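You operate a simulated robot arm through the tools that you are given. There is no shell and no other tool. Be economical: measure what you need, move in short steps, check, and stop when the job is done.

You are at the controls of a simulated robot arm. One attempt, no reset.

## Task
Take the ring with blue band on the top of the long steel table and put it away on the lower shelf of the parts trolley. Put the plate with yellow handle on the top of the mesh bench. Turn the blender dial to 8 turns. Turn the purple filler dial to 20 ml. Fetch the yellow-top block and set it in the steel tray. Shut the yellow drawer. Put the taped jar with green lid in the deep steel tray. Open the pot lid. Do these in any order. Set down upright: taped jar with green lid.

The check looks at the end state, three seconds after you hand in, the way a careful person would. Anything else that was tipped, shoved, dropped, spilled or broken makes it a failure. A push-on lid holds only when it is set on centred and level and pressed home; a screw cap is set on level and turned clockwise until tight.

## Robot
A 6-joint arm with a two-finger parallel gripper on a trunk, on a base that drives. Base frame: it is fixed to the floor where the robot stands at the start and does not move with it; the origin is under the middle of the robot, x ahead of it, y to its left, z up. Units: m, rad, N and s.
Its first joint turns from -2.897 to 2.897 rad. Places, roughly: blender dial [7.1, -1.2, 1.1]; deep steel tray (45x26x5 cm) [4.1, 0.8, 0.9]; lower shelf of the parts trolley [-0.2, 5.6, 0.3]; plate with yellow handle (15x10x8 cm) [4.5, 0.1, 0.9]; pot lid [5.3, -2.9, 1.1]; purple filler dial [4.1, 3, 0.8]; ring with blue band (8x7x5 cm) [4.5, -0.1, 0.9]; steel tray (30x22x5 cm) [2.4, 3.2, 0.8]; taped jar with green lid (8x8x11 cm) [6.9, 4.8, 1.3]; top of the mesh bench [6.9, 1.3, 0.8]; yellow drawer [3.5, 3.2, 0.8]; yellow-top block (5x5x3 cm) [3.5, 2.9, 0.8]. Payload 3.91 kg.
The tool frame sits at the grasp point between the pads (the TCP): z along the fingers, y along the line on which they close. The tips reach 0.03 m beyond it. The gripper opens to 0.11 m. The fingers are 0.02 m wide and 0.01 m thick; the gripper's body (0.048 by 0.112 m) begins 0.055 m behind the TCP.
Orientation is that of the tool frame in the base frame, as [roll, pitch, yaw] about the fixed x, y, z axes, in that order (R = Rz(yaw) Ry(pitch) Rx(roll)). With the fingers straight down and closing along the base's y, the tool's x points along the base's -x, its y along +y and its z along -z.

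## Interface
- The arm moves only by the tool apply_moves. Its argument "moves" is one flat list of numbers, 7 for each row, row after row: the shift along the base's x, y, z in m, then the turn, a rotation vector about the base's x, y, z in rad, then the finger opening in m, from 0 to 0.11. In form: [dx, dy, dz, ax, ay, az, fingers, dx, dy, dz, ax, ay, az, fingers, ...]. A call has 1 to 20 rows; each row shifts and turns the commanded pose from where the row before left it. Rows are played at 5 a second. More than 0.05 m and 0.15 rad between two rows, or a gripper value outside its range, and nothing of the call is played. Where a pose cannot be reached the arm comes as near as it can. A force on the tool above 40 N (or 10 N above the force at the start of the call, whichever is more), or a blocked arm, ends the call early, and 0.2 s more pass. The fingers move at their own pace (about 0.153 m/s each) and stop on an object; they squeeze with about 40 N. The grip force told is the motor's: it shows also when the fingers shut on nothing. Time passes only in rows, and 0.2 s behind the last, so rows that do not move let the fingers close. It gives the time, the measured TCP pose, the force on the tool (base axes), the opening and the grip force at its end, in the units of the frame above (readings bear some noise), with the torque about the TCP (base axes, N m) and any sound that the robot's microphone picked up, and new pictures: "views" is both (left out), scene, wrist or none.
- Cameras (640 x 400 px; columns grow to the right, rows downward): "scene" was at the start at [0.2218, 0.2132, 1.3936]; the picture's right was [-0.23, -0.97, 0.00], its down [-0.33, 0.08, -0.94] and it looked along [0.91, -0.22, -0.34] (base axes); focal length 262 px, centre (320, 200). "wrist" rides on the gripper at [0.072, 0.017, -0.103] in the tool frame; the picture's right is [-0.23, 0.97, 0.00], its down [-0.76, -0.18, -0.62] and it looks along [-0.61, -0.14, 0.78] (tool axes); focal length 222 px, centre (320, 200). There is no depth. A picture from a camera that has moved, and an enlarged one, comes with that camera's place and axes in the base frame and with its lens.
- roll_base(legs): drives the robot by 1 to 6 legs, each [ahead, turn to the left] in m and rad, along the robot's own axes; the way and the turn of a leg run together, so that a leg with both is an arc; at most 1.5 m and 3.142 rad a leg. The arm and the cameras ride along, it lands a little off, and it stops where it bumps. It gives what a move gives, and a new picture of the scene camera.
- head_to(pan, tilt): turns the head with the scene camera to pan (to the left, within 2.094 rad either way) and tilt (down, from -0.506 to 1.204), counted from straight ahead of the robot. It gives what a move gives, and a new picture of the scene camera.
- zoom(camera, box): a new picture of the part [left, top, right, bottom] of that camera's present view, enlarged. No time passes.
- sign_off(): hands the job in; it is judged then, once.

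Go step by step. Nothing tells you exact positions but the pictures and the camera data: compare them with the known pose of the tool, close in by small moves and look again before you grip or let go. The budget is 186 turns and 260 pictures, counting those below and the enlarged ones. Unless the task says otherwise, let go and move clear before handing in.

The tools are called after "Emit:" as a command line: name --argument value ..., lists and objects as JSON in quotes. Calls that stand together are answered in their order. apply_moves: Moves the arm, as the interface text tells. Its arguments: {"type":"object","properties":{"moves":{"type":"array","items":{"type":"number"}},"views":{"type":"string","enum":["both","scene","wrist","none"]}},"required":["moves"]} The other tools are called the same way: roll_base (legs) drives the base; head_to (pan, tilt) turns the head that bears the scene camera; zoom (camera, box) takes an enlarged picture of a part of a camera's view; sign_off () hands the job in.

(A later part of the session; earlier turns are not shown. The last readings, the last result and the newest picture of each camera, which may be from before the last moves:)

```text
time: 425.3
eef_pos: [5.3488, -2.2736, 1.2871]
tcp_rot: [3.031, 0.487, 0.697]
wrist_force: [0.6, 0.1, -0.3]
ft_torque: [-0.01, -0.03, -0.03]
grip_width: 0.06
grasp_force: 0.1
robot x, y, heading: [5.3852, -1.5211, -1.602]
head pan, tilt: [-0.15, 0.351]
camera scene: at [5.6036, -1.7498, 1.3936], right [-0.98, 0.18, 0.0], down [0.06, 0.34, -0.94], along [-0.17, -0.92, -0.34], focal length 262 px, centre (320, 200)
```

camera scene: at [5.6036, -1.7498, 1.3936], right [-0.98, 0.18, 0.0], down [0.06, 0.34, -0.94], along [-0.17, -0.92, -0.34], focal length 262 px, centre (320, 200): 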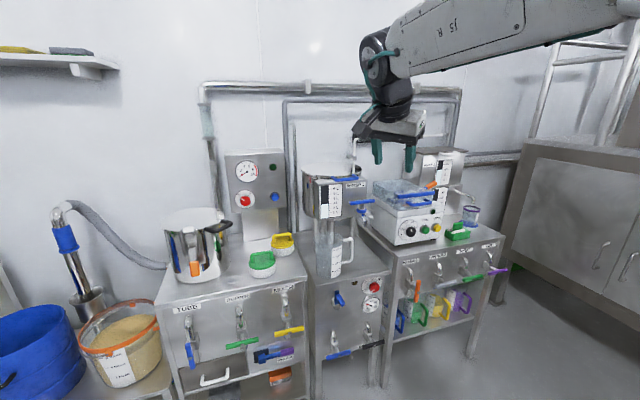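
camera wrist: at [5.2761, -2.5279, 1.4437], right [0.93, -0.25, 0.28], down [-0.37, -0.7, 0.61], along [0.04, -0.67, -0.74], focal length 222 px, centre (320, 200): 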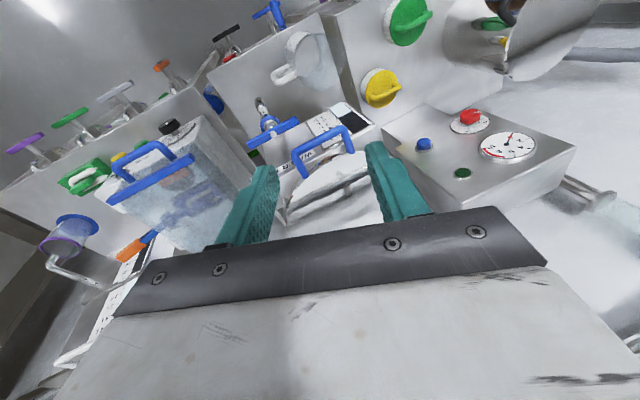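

Recovered into the normal branch. I make the gripper vertical again and turn it to its natural yaw, then approach for a look.

Emit:
apply_moves --moves '[0, 0, 0.01, 0.1, -0.0745, 0, 0.06, 0, 0, 0.01, 0.1, -0.0745, 0, 0.06, 0, 0, 0.01, 0.1, -0.0745, 0, 0.06, 0, 0, 0.01, 0.1, -0.0745, 0, 0.06, 0, 0, 0, 0, 0, 0.14, 0.06, 0, 0, 0, 0, 0, 0.14, 0.06, 0, 0, 0, 0, 0, 0.14, 0.06, 0, 0, 0, 0, 0, 0.14, 0.06]' --views "none"

Emit:
roll_base --legs '[[0.3, 0]]'

Emit:
apply_moves --moves '[0, 0, 0, 0, 0, 0, 0.06]' --views "wrist"

```text
time: 427.1
eef_pos: [5.3805, -2.2677, 1.3179]
tcp_rot: [-2.949, 0.256, 1.306]
wrist_force: [0.3, 0.4, -0.6]
ft_torque: [0.06, 0.01, -0.01]
grip_width: 0.0601
grasp_force: 0.1
out of reach, approached as far as the arm can: row 1, 2, 3, 4, 8
robot x, y, heading: [5.386, -1.5176, -1.601]
head pan, tilt: [-0.15, 0.351]
```

```text
time: 429.1
eef_pos: [5.3719, -2.5643, 1.3174]
tcp_rot: [-2.951, 0.257, 1.302]
wrist_force: [-0.4, 0.3, 0.0]
ft_torque: [0.01, -0.01, 0.01]
grip_width: 0.0601
grasp_force: 0.0
robot x, y, heading: [5.3809, -1.8188, -1.599]
head pan, tilt: [-0.15, 0.351]
camera scene: at [5.5954, -2.0461, 1.3935], right [-0.98, 0.18, 0.0], down [0.06, 0.34, -0.94], along [-0.17, -0.92, -0.34], focal length 262 px, centre (320, 200)
```

scene: 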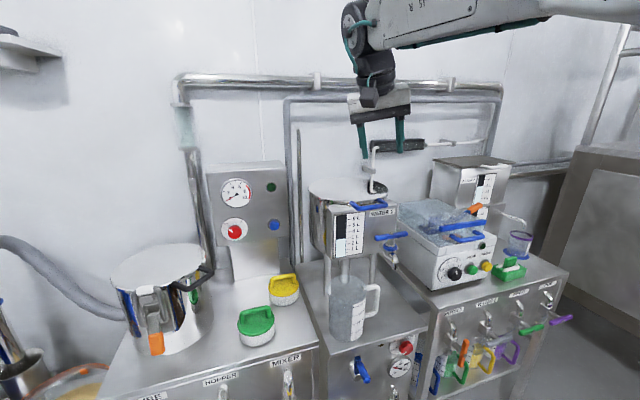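

```text
time: 429.6
eef_pos: [5.3712, -2.5643, 1.3186]
tcp_rot: [-2.953, 0.255, 1.304]
wrist_force: [-0.1, -0.2, -0.8]
ft_torque: [0.04, 0.0, 0.0]
grip_width: 0.06
grasp_force: 0.1
robot x, y, heading: [5.3798, -1.8195, -1.598]
head pan, tilt: [-0.15, 0.351]
camera wrist: at [5.4318, -2.4819, 1.3957], right [0.85, -0.51, -0.12], down [-0.21, -0.54, 0.82], along [-0.48, -0.67, -0.56], focal length 222 px, centre (320, 200)
```

wrist: 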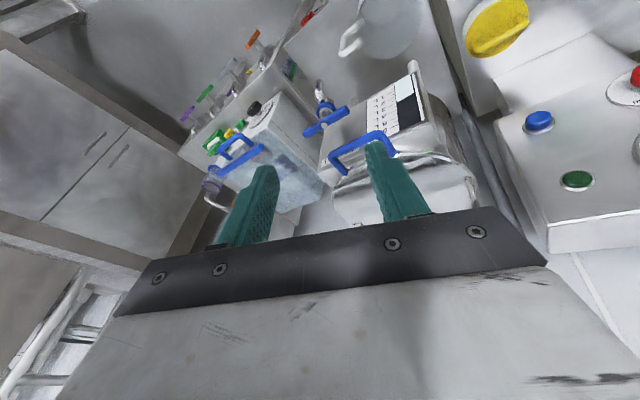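

The wrist ended at the opposite limit. I now repeat the loop mirrored: back off, then go up on the blocked (+x) side to force the crossover.

Emit:
roll_base --legs '[[-0.35, 0]]'

Emit:
apply_moves --moves '[0, 0, -0.01, 0, -0.13, 0, 0.06, 0, 0, -0.01, 0, -0.13, 0, 0.06, 0, 0, -0.01, 0, -0.13, 0, 0.06, 0, 0, -0.01, 0, -0.13, 0, 0.06, 0, -0.015, 0, -0.145, 0, 0, 0.06, 0, -0.015, 0, -0.145, 0, 0, 0.06, 0, -0.015, 0, -0.145, 0, 0, 0.06, 0, -0.015, 0, -0.145, 0, 0, 0.06, 0, -0.015, 0, -0.145, 0, 0, 0.06, 0, -0.015, 0, -0.145, 0, 0, 0.06, 0, -0.015, 0, -0.145, 0, 0, 0.06, 0, -0.015, 0, -0.145, 0, 0, 0.06, 0, -0.015, 0, -0.145, 0, 0, 0.06, 0, -0.015, 0, -0.145, 0, 0, 0.06]' --views "scene"

```text
time: 431.8
eef_pos: [5.3782, -2.2121, 1.3175]
tcp_rot: [-2.952, 0.258, 1.298]
wrist_force: [-0.1, 0.0, -0.6]
ft_torque: [0.03, 0.0, 0.01]
grip_width: 0.0599
grasp_force: 0.2
robot x, y, heading: [5.3893, -1.4676, -1.606]
head pan, tilt: [-0.15, 0.351]
camera scene: at [5.6048, -1.695, 1.3936], right [-0.98, 0.18, 0.0], down [0.06, 0.34, -0.94], along [-0.17, -0.92, -0.34], focal length 262 px, centre (320, 200)
```

scene: 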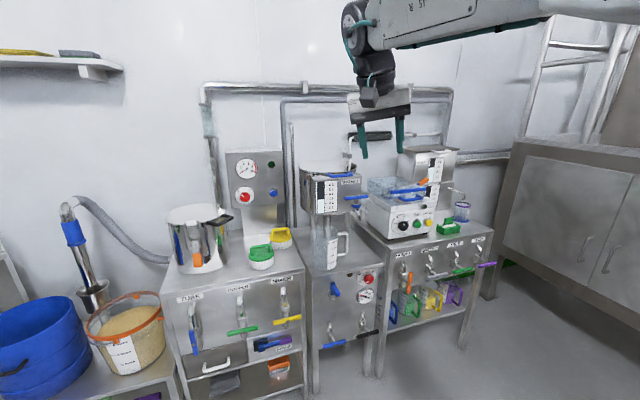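

```text
time: 434.8
eef_pos: [5.3778, -2.3635, 1.3178]
tcp_rot: [1.317, 1.272, -0.495]
wrist_force: [-0.3, 0.9, 0.5]
ft_torque: [0.06, -0.02, 0.04]
grip_width: 0.0601
grasp_force: 0.0
out of reach, approached as far as the arm can: row 1, 2, 3, 4
robot x, y, heading: [5.3912, -1.468, -1.605]
head pan, tilt: [-0.15, 0.351]
camera scene: at [5.6048, -1.6946, 1.3936], right [-0.98, 0.18, 0.0], down [0.06, 0.34, -0.94], along [-0.17, -0.92, -0.34], focal length 262 px, centre (320, 200)
```

scene: 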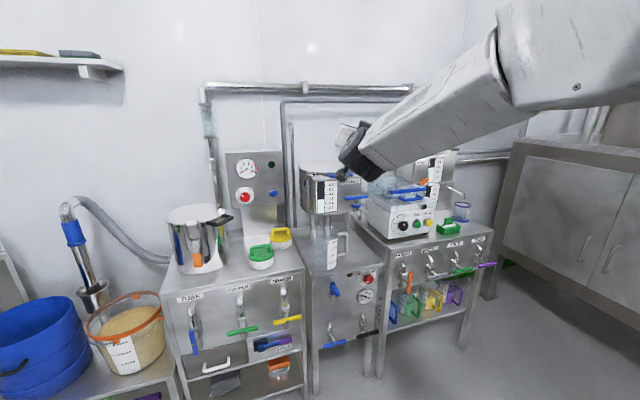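

Emit:
apply_moves --moves '[0, 0, 0, 0, 0, 0.119, 0.06, 0, 0, 0, 0, 0, 0.119, 0.06, 0, 0, 0, -0.1, 0, 0, 0.06]' --views "none"

Emit:
apply_moves --moves '[0, 0, 0, 0.145, 0, 0, 0.06, 0, 0, 0, 0.145, 0, 0, 0.06, 0, 0, 0, 0.145, 0, 0, 0.06, 0, 0, 0, 0.145, 0, 0, 0.06, 0, 0, 0, 0.145, 0, 0, 0.06, 0, 0, 0, 0.145, 0, 0, 0.06, 0, 0, 0, 0.145, 0, 0, 0.06, 0, 0, 0, 0.145, 0, 0, 0.06]' --views "none"

```text
time: 435.6
eef_pos: [5.3793, -2.363, 1.3179]
tcp_rot: [1.022, 1.232, -0.537]
wrist_force: [-0.7, 0.6, 1.1]
ft_torque: [0.0, 0.03, 0.02]
grip_width: 0.06
grasp_force: 0.0
robot x, y, heading: [5.3901, -1.4651, -1.605]
head pan, tilt: [-0.15, 0.351]
```

```text
time: 437.4
eef_pos: [5.4055, -2.3565, 1.3063]
tcp_rot: [2.995, 0.716, 1.186]
wrist_force: [0.5, 0.8, 0.2]
ft_torque: [0.0, -0.01, 0.0]
grip_width: 0.0599
grasp_force: 0.1
out of reach, approached as far as the arm can: row 4, 5, 7, 8
robot x, y, heading: [5.3899, -1.4631, -1.605]
head pan, tilt: [-0.15, 0.351]
```

Emit:
apply_moves --moves '[0, 0, 0, 0, -0.1, 0, 0.06, 0, 0, 0, 0, -0.1, 0, 0.06]' --views "none"

```text
time: 438.0
eef_pos: [5.419, -2.3547, 1.3006]
tcp_rot: [2.95, 0.713, 1.139]
wrist_force: [0.5, -0.5, 0.3]
ft_torque: [-0.01, 0.0, 0.03]
grip_width: 0.0598
grasp_force: 0.0
out of reach, approached as far as the arm can: row 1, 2
robot x, y, heading: [5.3904, -1.4644, -1.605]
head pan, tilt: [-0.15, 0.351]
```

I think the pole (forearm direction) lies ~25° below horizontal. I push the tool direction through it biased toward +x to force the crossover.

Emit:
apply_moves --moves '[0, 0, 0, -0.12, 0, 0.08, 0.06, 0, 0, 0, -0.12, 0, 0.08, 0.06, 0, 0, 0, -0.12, 0, 0.08, 0.06, 0, 0, 0, -0.12, 0, 0.08, 0.06, 0, 0, 0, -0.12, 0, 0.08, 0.06, 0, 0, 0, -0.12, 0, 0.08, 0.06]' --views "none"

```text
time: 439.4
eef_pos: [5.444, -2.3489, 1.2917]
tcp_rot: [2.284, 1.38, 1.031]
wrist_force: [-1.2, 0.9, -0.5]
ft_torque: [0.0, 0.01, 0.0]
grip_width: 0.0601
grasp_force: 0.0
out of reach, approached as far as the arm can: row 2, 3, 4
robot x, y, heading: [5.3893, -1.4638, -1.605]
head pan, tilt: [-0.15, 0.351]
```

Emit:
apply_moves --moves '[0, 0, 0, 0, 0, 0.13, 0.06, 0, 0, 0, 0, 0, 0.12, 0.06, 0, 0.01, 0, 0.123, 0.075, 0, 0.06, 0, 0.01, 0, 0.123, 0.075, 0, 0.06, 0, 0.01, 0, 0.123, 0.075, 0, 0.06, 0, 0.01, 0, 0.123, 0.075, 0, 0.06, 0, 0.01, 0, 0.123, 0.075, 0, 0.06, 0, 0.01, 0, 0.123, 0.075, 0, 0.06, 0, 0.01, 0, 0.123, 0.075, 0, 0.06, 0, 0.01, 0, 0.123, 0.075, 0, 0.06]' --views "none"

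```text
time: 441.6
eef_pos: [5.4429, -2.2695, 1.2921]
tcp_rot: [3.074, 0.282, 1.97]
wrist_force: [0.0, 1.3, 0.3]
ft_torque: [0.01, 0.01, 0.0]
grip_width: 0.0599
grasp_force: 0.0
robot x, y, heading: [5.3892, -1.4646, -1.607]
head pan, tilt: [-0.15, 0.351]
```

Reachable all the way. I finish making it vertical and set the natural yaw.

Emit:
apply_moves --moves '[-0.02, 0.02, 0, 0.116, 0.086, 0, 0.06, -0.02, 0.02, 0, 0.117, 0.087, 0, 0.06, 0, 0, 0, 0, 0, -0.14, 0.06, 0, 0, 0, 0, 0, -0.14, 0.06, 0, 0, 0, 0, 0, -0.14, 0.06]' --views "none"

```text
time: 442.8
eef_pos: [5.4031, -2.2281, 1.2923]
tcp_rot: [3.141, 0.004, 1.559]
wrist_force: [0.3, 0.1, 0.1]
ft_torque: [0.0, 0.0, 0.0]
grip_width: 0.0602
grasp_force: 0.1
robot x, y, heading: [5.3887, -1.4639, -1.607]
head pan, tilt: [-0.15, 0.351]
```

Wrist is restored to normal. Now I drive forward again and look at the lid with the wrist camera.

Emit:
roll_base --legs '[[0.3, 0]]'

Emit:
apply_moves --moves '[-0.03, -0.03, 0.03, 0, 0, 0, 0.06, -0.03, -0.02, 0.03, 0, 0, 0, 0.06]' --views "wrist"

```text
time: 444.9
eef_pos: [5.3963, -2.5266, 1.2919]
tcp_rot: [-3.141, 0.004, 1.567]
wrist_force: [-0.2, 0.0, -0.4]
ft_torque: [0.02, 0.02, -0.01]
grip_width: 0.0602
grasp_force: 0.2
robot x, y, heading: [5.3822, -1.7634, -1.599]
head pan, tilt: [-0.15, 0.351]
camera scene: at [5.5964, -1.9925, 1.3935], right [-0.98, 0.18, 0.0], down [0.06, 0.34, -0.94], along [-0.17, -0.92, -0.34], focal length 262 px, centre (320, 200)
```

scene: 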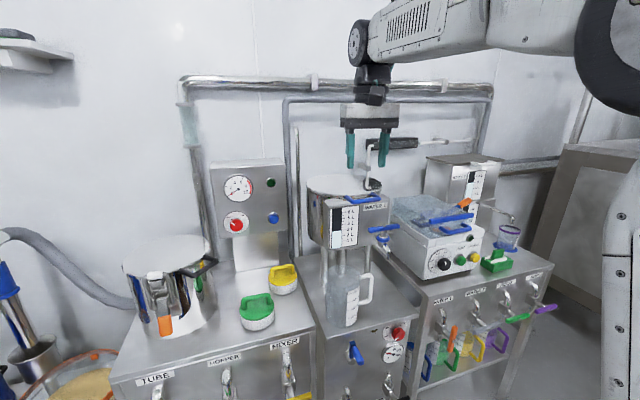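

```text
refused: row 1 steps farther than a row can; nothing moved
```

Emit:
apply_moves --moves '[-0.03, -0.02, 0.02, 0, 0, 0, 0.06, -0.03, -0.02, 0.02, 0, 0, 0, 0.06]' --views "wrist"

Emit:
zoom --camera "scene" --box '[290, 140, 420, 260]'

```text
time: 445.5
eef_pos: [5.3376, -2.5668, 1.3314]
tcp_rot: [3.141, 0.004, 1.566]
wrist_force: [0.4, 0.0, 1.2]
ft_torque: [-0.04, 0.05, 0.0]
grip_width: 0.0599
grasp_force: 0.1
robot x, y, heading: [5.3805, -1.7664, -1.598]
head pan, tilt: [-0.15, 0.351]
camera wrist: at [5.355, -2.4935, 1.4358], right [0.97, -0.23, 0.0], down [-0.18, -0.76, 0.63], along [-0.14, -0.61, -0.78], focal length 222 px, centre (320, 200)
```

wrist: 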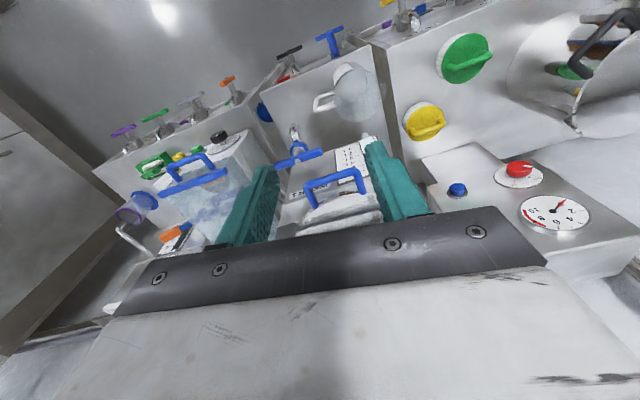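

```text
3.33 times, centred on (355, 200) of scene
camera zoom: at [5.5967, -1.992, 1.3936], right [-0.98, 0.18, 0.0], down [0.06, 0.34, -0.94], along [-0.17, -0.92, -0.34], focal length 873 px, centre (203, 200)
```

zoom: 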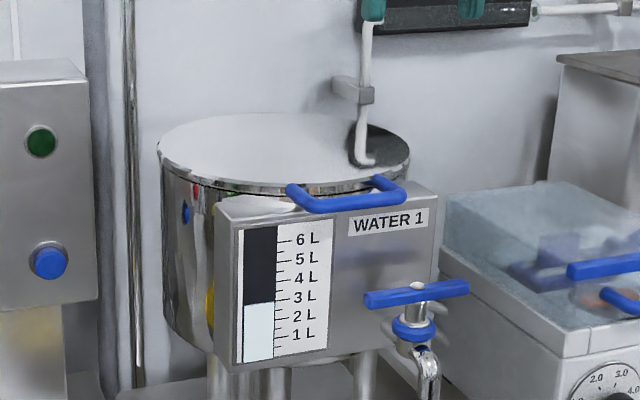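

Handle bar centre triangulates to (5.327, −2.70, 1.12), along x; hinge should be behind at y≈−3.04. I pull the arm in, rotate the gripper to close along y, and creep the base closer for the lifting arc.

Emit:
apply_moves --moves '[0, 0.02, 0, 0, 0, -0.1386, 0.06, 0, 0.02, 0, 0, 0, -0.1386, 0.06, 0, 0.02, 0, 0, 0, -0.1386, 0.06, 0, 0.02, 0, 0, 0, -0.1386, 0.06, 0, 0.02, 0, 0, 0, -0.1386, 0.06, 0, 0.02, 0, 0, 0, -0.1386, 0.06, 0, 0.02, 0, 0, 0, -0.1386, 0.06, 0, 0.02, 0, 0, 0, -0.1386, 0.06, 0, 0.02, 0, 0, 0, -0.1386, 0.06, 0, 0.02, 0, 0, 0, -0.1386, 0.06]' --views "none"

Emit:
roll_base --legs '[[0.3, 0]]'

Emit:
apply_moves --moves '[0, 0, 0, 0, 0, 0, 0.06]' --views "wrist"

```text
time: 447.7
eef_pos: [5.3343, -2.3653, 1.3308]
tcp_rot: [3.141, 0.004, 0.178]
wrist_force: [-0.1, -0.6, -1.2]
ft_torque: [0.04, -0.03, -0.01]
grip_width: 0.0602
grasp_force: 0.0
robot x, y, heading: [5.3825, -1.7648, -1.6]
head pan, tilt: [-0.15, 0.351]
```

```text
time: 449.7
eef_pos: [5.325, -2.6629, 1.33]
tcp_rot: [-3.141, 0.004, 0.176]
wrist_force: [0.6, 0.3, 0.7]
ft_torque: [0.0, 0.0, 0.0]
grip_width: 0.0601
grasp_force: 0.0
robot x, y, heading: [5.3714, -2.0605, -1.608]
head pan, tilt: [-0.15, 0.351]
camera scene: at [5.5869, -2.2893, 1.3935], right [-0.98, 0.18, 0.0], down [0.06, 0.34, -0.94], along [-0.17, -0.92, -0.34], focal length 262 px, centre (320, 200)
```

scene: 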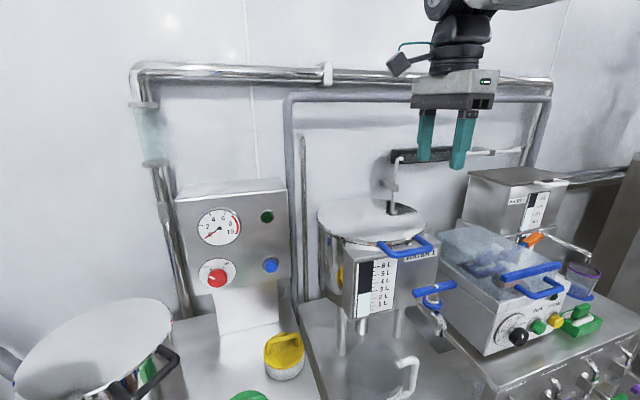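

```text
time: 450.1
eef_pos: [5.3249, -2.6625, 1.3301]
tcp_rot: [3.141, 0.005, 0.179]
wrist_force: [0.1, 0.1, -0.3]
ft_torque: [0.03, 0.01, -0.01]
grip_width: 0.0598
grasp_force: 0.0
robot x, y, heading: [5.3713, -2.0582, -1.603]
head pan, tilt: [-0.15, 0.351]
camera wrist: at [5.3991, -2.6658, 1.4348], right [-0.05, -1.0, 0.0], down [-0.78, 0.04, 0.63], along [-0.62, 0.03, -0.78], focal length 222 px, centre (320, 200)
```

wrist: 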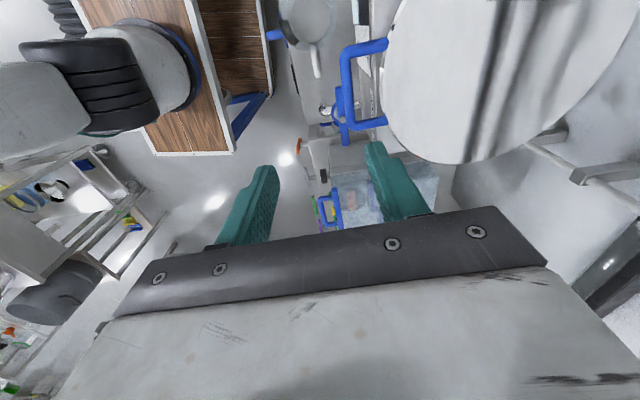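

From above: bar at y≈−2.701 (x 5.28–5.37), rim at y≈−2.75. I narrow the opening to 0.04, go above and descend onto the bar.

Emit:
apply_moves --moves '[0.002, -0.038, 0, 0, 0, 0, 0.04, 0, 0, -0.05, 0, 0, 0, 0.04, 0, 0, -0.05, 0, 0, 0, 0.04, 0, 0, -0.05, 0, 0, 0, 0.04]'

```text
time: 451.1
eef_pos: [5.3271, -2.6982, 1.1796]
tcp_rot: [3.141, 0.004, 0.176]
wrist_force: [0.2, 0.7, 0.1]
ft_torque: [-0.01, 0.02, 0.0]
grip_width: 0.04
grasp_force: 0.2
robot x, y, heading: [5.368, -2.0584, -1.602]
head pan, tilt: [-0.15, 0.351]
camera scene: at [5.5869, -2.2891, 1.3936], right [-0.98, 0.18, 0.0], down [0.06, 0.34, -0.94], along [-0.17, -0.92, -0.34], focal length 262 px, centre (320, 200)
camera wrist: at [5.4012, -2.7019, 1.2838], right [-0.05, -1.0, 0.0], down [-0.78, 0.04, 0.63], along [-0.62, 0.03, -0.78], focal length 222 px, centre (320, 200)
```

scene: 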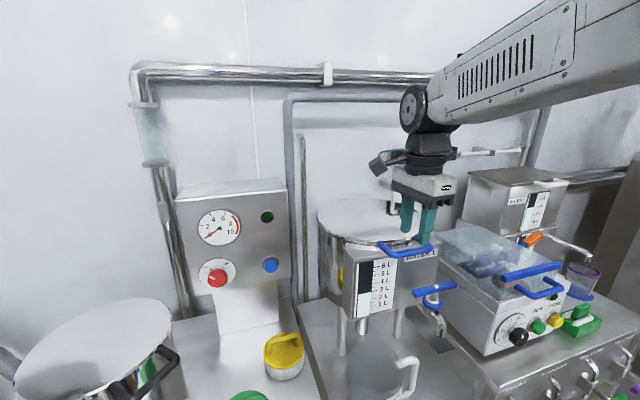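
wrist: 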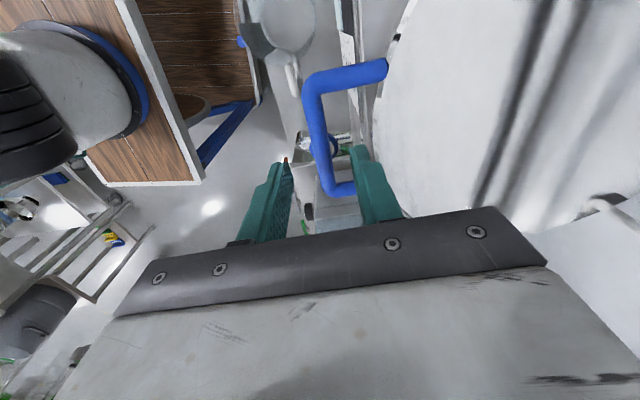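

Bar is between the fingers. I descend the last 5 cm and grip.

Emit:
apply_moves --moves '[0, -0.001, -0.03, 0, 0, 0, 0.04, 0, 0, -0.02, 0, 0, 0, 0.04, 0, 0, -0.006, 0, 0, 0, 0.04, 0, 0, 0, 0, 0, 0, 0.01, 0, 0, 0, 0, 0, 0, 0.005, 0, 0, 0, 0, 0, 0, 0.005]'

```text
time: 452.5
eef_pos: [5.3258, -2.6991, 1.1245]
tcp_rot: [-3.14, 0.003, 0.176]
wrist_force: [-3.6, 28.2, -2.5]
ft_torque: [0.25, 0.3, -0.99]
grip_width: 0.0142
grasp_force: 45.0
robot x, y, heading: [5.3733, -2.0594, -1.599]
head pan, tilt: [-0.15, 0.351]
camera scene: at [5.5866, -2.2879, 1.3938], right [-0.98, 0.18, 0.0], down [0.06, 0.34, -0.94], along [-0.17, -0.92, -0.34], focal length 262 px, centre (320, 200)
camera wrist: at [5.4009, -2.7028, 1.229], right [-0.05, -1.0, 0.0], down [-0.78, 0.04, 0.63], along [-0.62, 0.03, -0.78], focal length 222 px, centre (320, 200)
```

scene: 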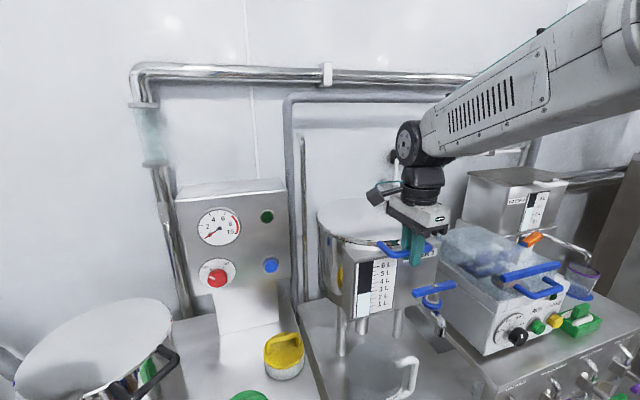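
wrist: 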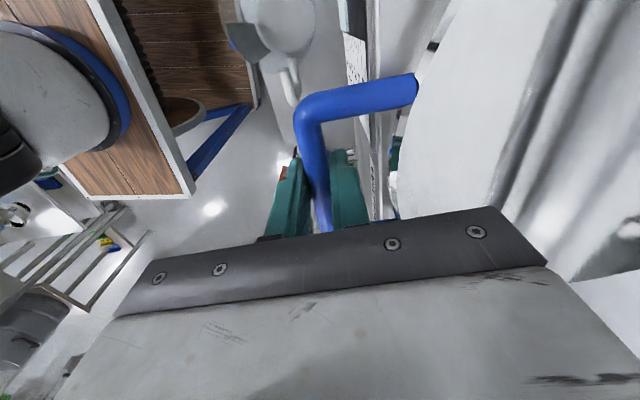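

Gripped on the bar. I start lifting along the hinge arc with small steps.

Emit:
apply_moves --moves '[0, 0.002, 0.015, 0, 0, 0, 0.005, 0, -0.001, 0.019, 0, 0, 0, 0.005, 0, -0.005, 0.033, 0, 0, 0, 0.005]'

```text
time: 453.3
eef_pos: [5.3279, -2.7076, 1.1916]
tcp_rot: [3.139, 0.003, 0.174]
wrist_force: [-1.5, 0.9, -3.1]
ft_torque: [0.03, 0.15, -0.86]
grip_width: 0.0143
grasp_force: 44.7
robot x, y, heading: [5.3723, -2.0611, -1.6]
head pan, tilt: [-0.15, 0.351]
camera scene: at [5.5868, -2.2894, 1.3936], right [-0.98, 0.18, 0.0], down [0.06, 0.34, -0.94], along [-0.17, -0.92, -0.34], focal length 262 px, centre (320, 200)
camera wrist: at [5.402, -2.7098, 1.2958], right [-0.05, -1.0, 0.0], down [-0.78, 0.04, 0.63], along [-0.62, 0.03, -0.78], focal length 222 px, centre (320, 200)
```

scene: 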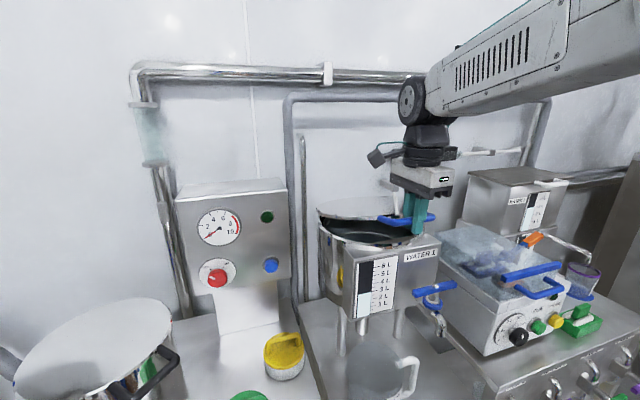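
wrist: 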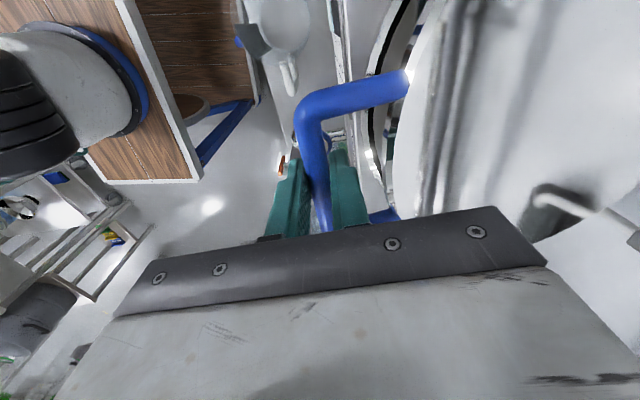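

The lid swings up smoothly. I continue the arc, tilting the tool forward progressively.

Emit:
apply_moves --moves '[0.001, -0.0084, 0.0329, 0, 0, 0, 0.005, 0.0016, -0.0117, 0.0319, 0, 0, 0, 0.005, 0.002, -0.0148, 0.0306, 0, 0, 0, 0.005, 0.0025, -0.0178, 0.029, -0.1, -0.014, 0, 0.005, 0.003, -0.0206, 0.0271, -0.1, -0.014, 0, 0.005, 0.0032, -0.0232, 0.025, -0.1, -0.014, 0, 0.005]'

```text
time: 454.2
eef_pos: [5.3323, -2.7499, 1.2993]
tcp_rot: [3.097, -0.001, 0.178]
wrist_force: [6.7, -11.6, -11.0]
ft_torque: [-0.05, -0.24, -0.94]
grip_width: 0.0143
grasp_force: 45.2
robot x, y, heading: [5.3731, -2.061, -1.599]
head pan, tilt: [-0.15, 0.351]
stopped in row 4: the force on the tool passed its limit at 57 N (the readings are from after the stop); the commanded pose is now the measured one
camera scene: at [5.5877, -2.2901, 1.3933], right [-0.98, 0.18, 0.0], down [0.06, 0.34, -0.94], along [-0.17, -0.92, -0.34], focal length 262 px, centre (320, 200)
camera wrist: at [5.4065, -2.7488, 1.4035], right [-0.05, -1.0, 0.04], down [-0.79, 0.07, 0.62], along [-0.62, 0.0, -0.79], focal length 222 px, centre (320, 200)
```

scene: 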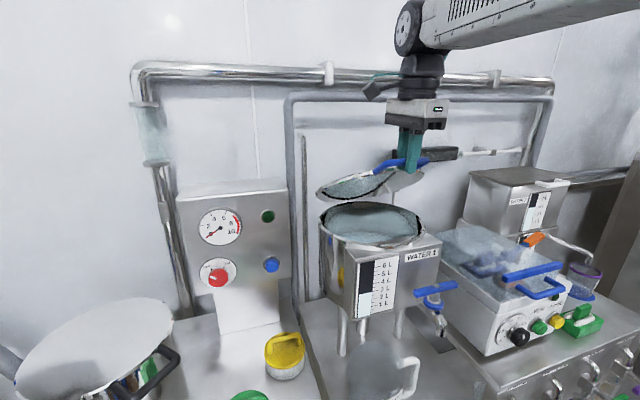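
wrist: 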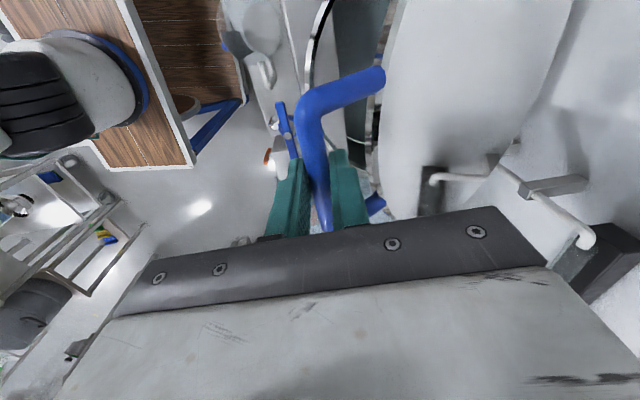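

The lid opened ~30° on a rear hinge, then something resisted. I zoom to see whether the spout behind blocks it.

Emit:
zoom --camera "wrist" --box '[380, 120, 640, 290]'

Emit:
zoom --camera "scene" --box '[300, 120, 470, 250]'

```text
2.35 times, centred on (510, 205) of wrist
camera zoom: at [5.4065, -2.7488, 1.4035], right [-0.05, -1.0, 0.04], down [-0.79, 0.07, 0.62], along [-0.62, 0.0, -0.79], focal length 523 px, centre (-127, 188)
```

zoom: 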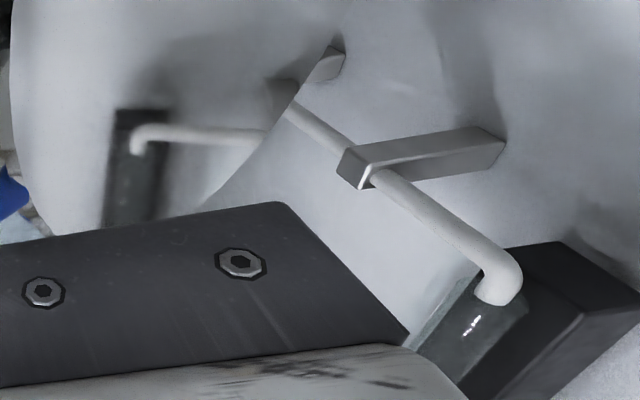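

```text
3.08 times, centred on (385, 185) of scene
camera zoom: at [5.5877, -2.2901, 1.3933], right [-0.98, 0.18, 0.0], down [0.06, 0.34, -0.94], along [-0.17, -0.92, -0.34], focal length 806 px, centre (120, 246)
```

zoom: 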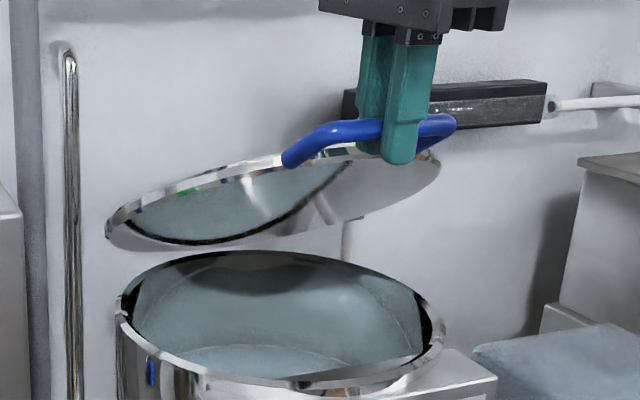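

The lid is hinged at the back and the pipe is behind it; the stop likely came from the tilt. I continue in smaller steps without tilting.

Emit:
apply_moves --moves '[0.001, -0.0092, 0.0144, 0, 0, 0, 0.005, 0.001, -0.0097, 0.0139, 0, 0, 0, 0.005]' --views "none"

```text
time: 454.8
eef_pos: [5.3358, -2.7682, 1.326]
tcp_rot: [3.1, 0.002, 0.178]
wrist_force: [14.7, -16.4, -17.6]
ft_torque: [-0.04, -0.32, -0.92]
grip_width: 0.0144
grasp_force: 44.8
robot x, y, heading: [5.3711, -2.0625, -1.596]
head pan, tilt: [-0.15, 0.351]
```

Emit:
apply_moves --moves '[0.003, -0.012, 0.0105, 0, 0, 0, 0.005, 0.003, -0.0113, 0.0125, 0, 0, 0, 0.005, 0.002, -0.0118, 0.012, 0, 0, 0, 0.005, 0.002, -0.0123, 0.0113, 0, 0, 0, 0.005]' --views "scene"

```text
time: 455.8
eef_pos: [5.3425, -2.816, 1.3731]
tcp_rot: [3.095, 0.003, 0.175]
wrist_force: [-24.3, -8.6, -9.9]
ft_torque: [-0.13, 1.12, -0.97]
grip_width: 0.014
grasp_force: 45.1
robot x, y, heading: [5.372, -2.0579, -1.596]
head pan, tilt: [-0.15, 0.351]
camera scene: at [5.5853, -2.2903, 1.3936], right [-0.98, 0.18, 0.0], down [0.06, 0.34, -0.94], along [-0.17, -0.92, -0.34], focal length 262 px, centre (320, 200)
```

scene: 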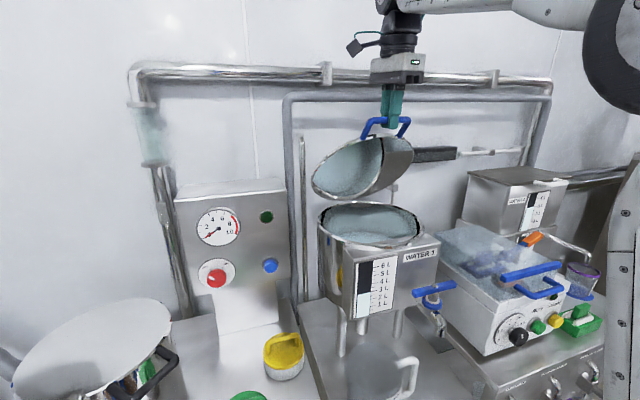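

About 50° open. I continue with gentle forward tilt.

Emit:
apply_moves --moves '[-0.003, -0.0135, 0.0095, -0.04, 0, 0, 0.005, 0, -0.0138, 0.009, -0.04, 0, 0, 0.005, 0.001, -0.0143, 0.0083, -0.05, 0, 0, 0.005, 0.001, -0.0147, 0.0075, -0.05, 0, 0, 0.005]' --views "none"

```text
time: 456.8
eef_pos: [5.3454, -2.8691, 1.4091]
tcp_rot: [2.917, 0.034, 0.175]
wrist_force: [32.3, 11.3, 7.8]
ft_torque: [0.13, -0.67, -0.8]
grip_width: 0.015
grasp_force: 45.2
robot x, y, heading: [5.3706, -2.0584, -1.599]
head pan, tilt: [-0.15, 0.351]
```

Emit:
apply_moves --moves '[0.005, -0.013, 0.008, -0.06, -0.01, 0, 0.005, 0.002, -0.0152, 0.0066, -0.06, -0.01, 0, 0.005, 0.002, -0.0155, 0.0058, -0.06, -0.01, 0, 0.005, 0.002, -0.0158, 0.005, -0.06, -0.01, 0, 0.005]' --views "scene"

```text
time: 457.8
eef_pos: [5.3533, -2.932, 1.4339]
tcp_rot: [2.679, 0.037, 0.167]
wrist_force: [-6.8, 0.7, -4.7]
ft_torque: [0.12, 0.68, -1.43]
grip_width: 0.0141
grasp_force: 44.8
robot x, y, heading: [5.3694, -2.0597, -1.601]
head pan, tilt: [-0.15, 0.351]
camera scene: at [5.5867, -2.2895, 1.3936], right [-0.98, 0.18, 0.0], down [0.06, 0.34, -0.94], along [-0.17, -0.92, -0.34], focal length 262 px, centre (320, 200)
```

scene: 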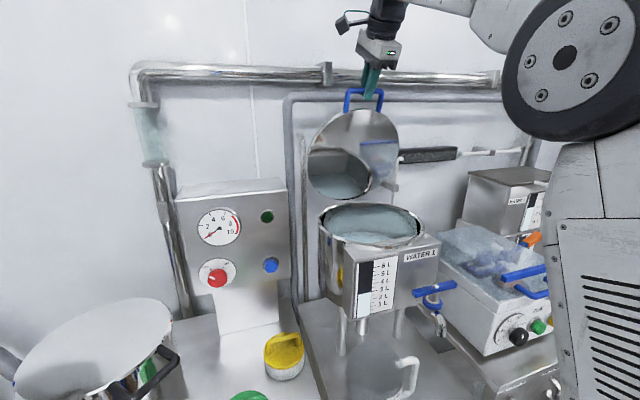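

Nearly upright. I continue toward and slightly past vertical, stopping on any resistance.

Emit:
apply_moves --moves '[0.002, -0.016, 0.004, -0.07, -0.01, 0, 0.005, 0.002, -0.0162, 0.0032, -0.07, -0.01, 0, 0.005, 0.002, -0.0163, 0.0024, -0.07, -0.01, 0, 0.005, 0.002, -0.0164, 0.0016, -0.07, -0.01, 0, 0.005, 0.002, -0.0165, 0.0007, -0.07, -0.01, 0, 0.005, 0.002, -0.0165, -0.0004, -0.07, -0.01, 0, 0.005]' --views "scene"

```text
time: 459.2
eef_pos: [5.3686, -3.0294, 1.4435]
tcp_rot: [2.254, 0.042, 0.154]
wrist_force: [9.9, 4.7, -19.3]
ft_torque: [0.58, -1.12, -0.01]
grip_width: 0.014
grasp_force: 44.6
robot x, y, heading: [5.3713, -2.0634, -1.6]
head pan, tilt: [-0.15, 0.351]
camera scene: at [5.5883, -2.2893, 1.3933], right [-0.98, 0.18, 0.0], down [0.06, 0.34, -0.94], along [-0.17, -0.92, -0.34], focal length 262 px, centre (320, 200)
```

scene: 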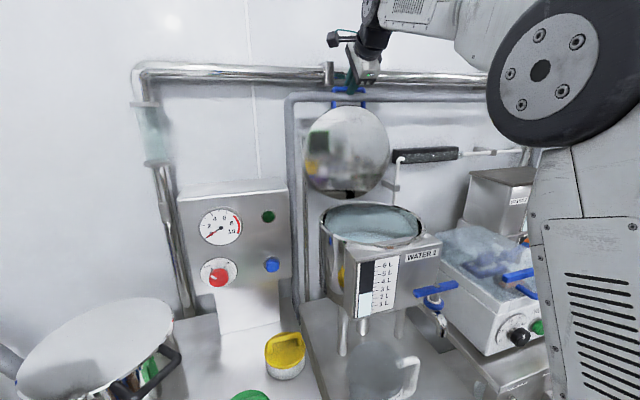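

About vertical. A few more steps to find its stop past vertical.

Emit:
apply_moves --moves '[0.001, -0.0165, -0.0015, -0.04, 0, 0, 0.005, 0.001, -0.0164, -0.0025, -0.04, 0, 0, 0.005, 0.001, -0.0163, -0.0035, -0.04, 0, 0, 0.005, 0.001, -0.0162, -0.0043, -0.04, 0, 0, 0.005]' --views "scene"

```text
time: 459.8
eef_pos: [5.3712, -3.0558, 1.4395]
tcp_rot: [2.196, 0.05, 0.154]
wrist_force: [8.4, 2.1, -3.2]
ft_torque: [0.29, -1.3, 0.29]
grip_width: 0.0146
grasp_force: 44.9
robot x, y, heading: [5.3723, -2.0585, -1.596]
head pan, tilt: [-0.15, 0.351]
stopped in row 2: the force on the tool passed its limit at 59 N (the readings are from after the stop); the commanded pose is now the measured one
camera scene: at [5.5886, -2.2883, 1.3935], right [-0.98, 0.18, 0.0], down [0.06, 0.34, -0.94], along [-0.17, -0.92, -0.34], focal length 262 px, centre (320, 200)
```

scene: 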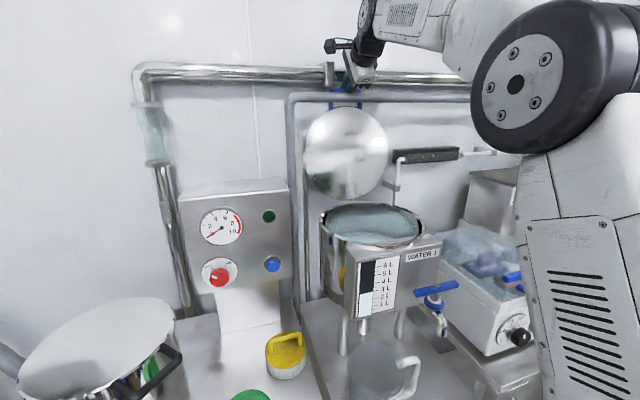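

It reached its stop just past vertical. I open the fingers and retreat along the tool axis, then see whether it stays.

Emit:
apply_moves --moves '[0, 0, 0, 0, 0, 0, 0.02, 0, 0, 0, 0, 0, 0, 0.035, 0, 0.012, 0.009, 0, 0, 0, 0.035, 0, 0.024, 0.017, 0, 0, 0, 0.035, 0, 0.032, 0.024, 0, 0, 0, 0.04, 0, 0.032, 0.024, 0, 0, 0, 0.04]' --views "scene"

```text
time: 461.2
eef_pos: [5.3694, -2.9555, 1.5128]
tcp_rot: [2.196, 0.049, 0.151]
wrist_force: [-0.9, -0.7, -1.1]
ft_torque: [0.02, 0.0, 0.0]
grip_width: 0.0401
grasp_force: 0.0
robot x, y, heading: [5.3747, -2.0602, -1.594]
head pan, tilt: [-0.15, 0.351]
camera scene: at [5.5879, -2.2892, 1.3935], right [-0.98, 0.18, 0.0], down [0.06, 0.34, -0.94], along [-0.17, -0.92, -0.34], focal length 262 px, centre (320, 200)
```

scene: 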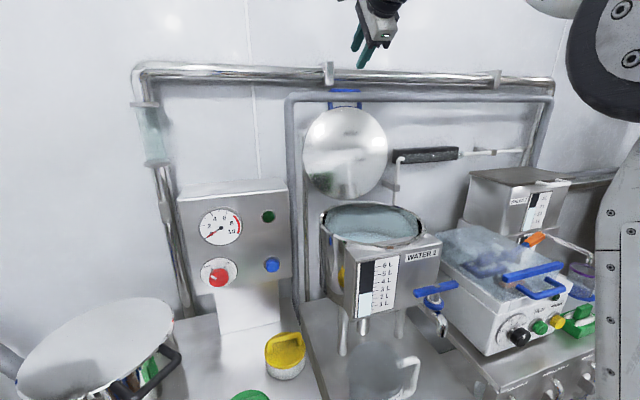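

The lid stays open. I retract, bring the gripper vertical and back to natural yaw.

Emit:
apply_moves --moves '[0, 0.04, -0.01, 0.133, 0.02, 0, 0.04, 0, 0.04, -0.01, 0.133, 0.02, 0, 0.04, 0, 0.04, -0.02, 0.133, 0.02, 0, 0.04, 0, 0.04, -0.02, 0.133, 0.02, 0, 0.06, 0, 0.04, -0.02, 0.133, 0.02, 0, 0.06, 0, 0.04, -0.02, 0.133, 0.02, 0, 0.06, 0, 0.03, -0.02, 0.133, 0.02, 0, 0.06, 0, 0, 0, 0, 0, 0.14, 0.06, 0, 0, 0, 0, 0, 0.14, 0.06, 0, 0, 0, 0, 0, 0.14, 0.06, 0, 0, 0, 0, 0, 0.14, 0.06, 0, 0, 0, 0, 0, 0.14, 0.06, 0, 0, 0, 0, 0, 0.14, 0.06, 0, 0, 0, 0, 0, 0.14, 0.06, 0, 0, 0, 0, 0, 0.14, 0.06, 0, 0, 0, 0, 0, 0.14, 0.06, 0, 0, 0, 0, 0, 0.14, 0.06]' --views "scene"

```text
time: 464.8
eef_pos: [5.3705, -2.6852, 1.3948]
tcp_rot: [3.139, 0.03, 1.592]
wrist_force: [0.6, 0.7, 0.1]
ft_torque: [0.02, -0.01, 0.0]
grip_width: 0.0601
grasp_force: 0.0
robot x, y, heading: [5.3724, -2.0582, -1.6]
head pan, tilt: [-0.15, 0.351]
camera scene: at [5.5879, -2.2886, 1.3936], right [-0.98, 0.18, 0.0], down [0.06, 0.34, -0.94], along [-0.17, -0.92, -0.34], focal length 262 px, centre (320, 200)
```

scene: 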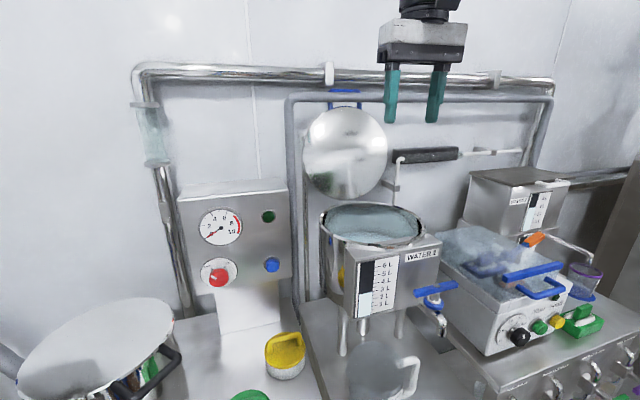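

Pot lid is open and hands are clear. Last item: the ring. I drive back round: first out to x≈5.95 and north.

Emit:
roll_base --legs '[[-0.5, 0], [0, 2.29], [0.73, 0], [0, 0.88], [1.2, 0], [1.2, 0]]'

Emit:
roll_base --legs '[[0.9, 0], [0, 1.57], [1.3, 0], [1.3, 0]]'

```text
time: 490.6
eef_pos: [5.8813, 1.9721, 1.3943]
tcp_rot: [3.138, 0.029, -1.515]
wrist_force: [1.0, 0.4, 0.3]
ft_torque: [-0.04, 0.0, 0.02]
grip_width: 0.06
grasp_force: 0.0
robot x, y, heading: [5.902, 1.346, 1.585]
head pan, tilt: [-0.15, 0.351]
camera scene: at [5.6802, 1.5677, 1.3935], right [0.99, -0.14, 0.0], down [-0.05, -0.34, -0.94], along [0.13, 0.93, -0.34], focal length 262 px, centre (320, 200)
```

scene: 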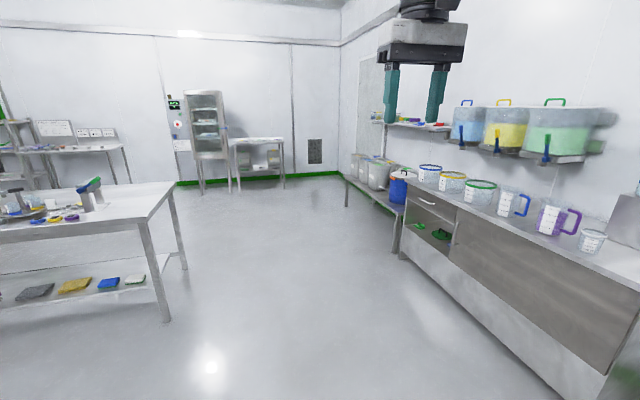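

```text
time: 511.5
eef_pos: [2.6556, 2.2197, 1.3938]
tcp_rot: [3.138, 0.028, 0.058]
wrist_force: [-0.3, -0.6, -0.3]
ft_torque: [0.02, 0.0, 0.01]
grip_width: 0.0598
grasp_force: 0.0
robot x, y, heading: [3.2803, 2.2422, -3.132]
head pan, tilt: [-0.15, 0.351]
camera scene: at [3.0617, 2.0176, 1.3935], right [0.14, 0.99, 0.0], down [0.34, -0.05, -0.94], along [-0.93, 0.13, -0.34], focal length 262 px, centre (320, 200)
```

scene: 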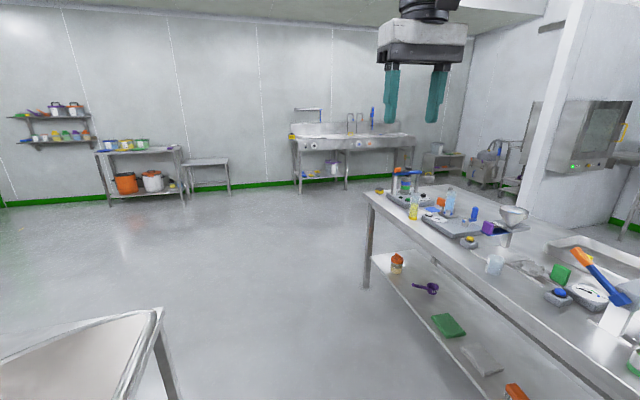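

Emit:
roll_base --legs '[[0, 0.12], [0.85, 0], [0.8, 0], [0, 1.185], [1.38, 0], [0, 1.29]]'

Emit:
roll_base --legs '[[1.2, 0], [0.9, 0]]'

```text
time: 533.2
eef_pos: [1.8035, 0.3492, 1.394]
tcp_rot: [3.138, 0.027, 2.61]
wrist_force: [-0.2, 0.1, -0.1]
ft_torque: [-0.02, -0.01, 0.01]
grip_width: 0.06
grasp_force: 0.0
robot x, y, heading: [1.2721, 0.6766, -0.577]
head pan, tilt: [-0.15, 0.351]
camera scene: at [1.5796, 0.7403, 1.3935], right [-0.67, -0.75, 0.0], down [-0.26, 0.23, -0.94], along [0.7, -0.63, -0.34], focal length 262 px, centre (320, 200)
```

scene: 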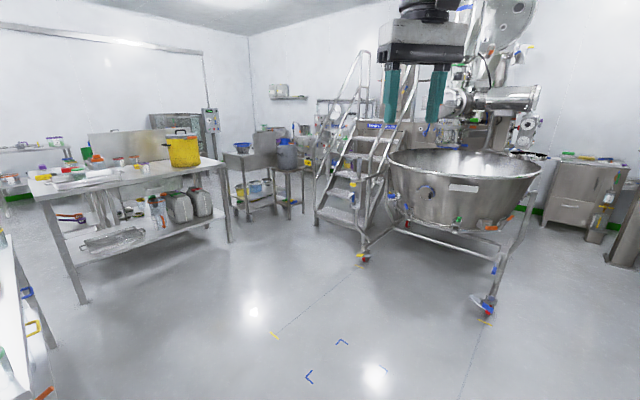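

```text
time: 543.5
eef_pos: [3.5589, -0.7779, 1.3945]
tcp_rot: [3.137, 0.03, 2.621]
wrist_force: [-0.1, 0.6, 0.0]
ft_torque: [-0.02, 0.0, 0.0]
grip_width: 0.0597
grasp_force: 0.0
robot x, y, heading: [3.024, -0.4547, -0.568]
head pan, tilt: [-0.15, 0.351]
camera scene: at [3.3305, -0.3876, 1.3935], right [-0.66, -0.75, 0.0], down [-0.26, 0.23, -0.94], along [0.71, -0.62, -0.34], focal length 262 px, centre (320, 200)
```

scene: 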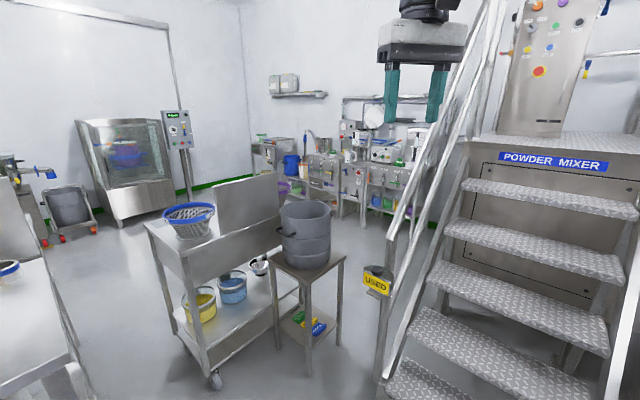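

Emit:
roll_base --legs '[[0, 0.31], [0.79, 0], [0, 1.0]]'

Emit:
head_to --pan -0.1 --tilt 0.6

```text
time: 551.2
eef_pos: [4.2402, -0.2358, 1.3926]
tcp_rot: [3.138, 0.028, -2.379]
wrist_force: [-0.3, 0.2, 0.0]
ft_torque: [-0.01, -0.01, -0.03]
grip_width: 0.0601
grasp_force: 0.1
robot x, y, heading: [3.7808, -0.6566, 0.714]
head pan, tilt: [-0.15, 0.351]
camera scene: at [3.8025, -0.3449, 1.3936], right [0.54, -0.84, 0.0], down [-0.29, -0.18, -0.94], along [0.79, 0.5, -0.34], focal length 262 px, centre (320, 200)
```

scene: 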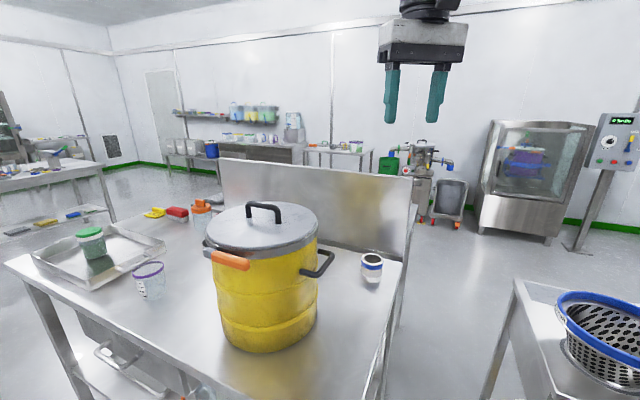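

```text
time: 552.0
eef_pos: [4.2392, -0.2357, 1.3947]
tcp_rot: [3.139, 0.029, -2.38]
wrist_force: [0.5, 0.2, 0.0]
ft_torque: [-0.01, -0.01, 0.02]
grip_width: 0.0601
grasp_force: 0.1
robot x, y, heading: [3.7823, -0.6578, 0.716]
head pan, tilt: [-0.099, 0.6]
camera scene: at [3.796, -0.3437, 1.3708], right [0.58, -0.82, 0.0], down [-0.46, -0.33, -0.83], along [0.67, 0.48, -0.56], focal length 262 px, centre (320, 200)
```

scene: 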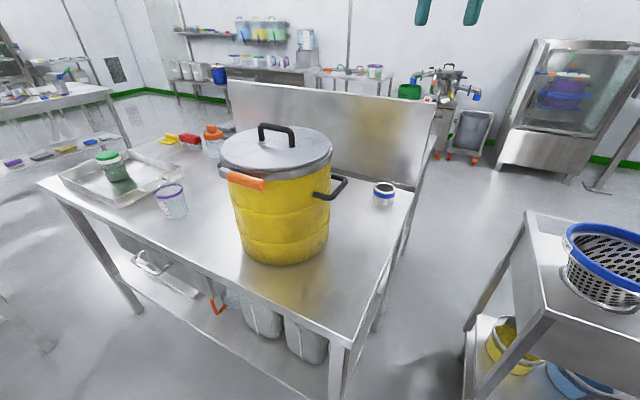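

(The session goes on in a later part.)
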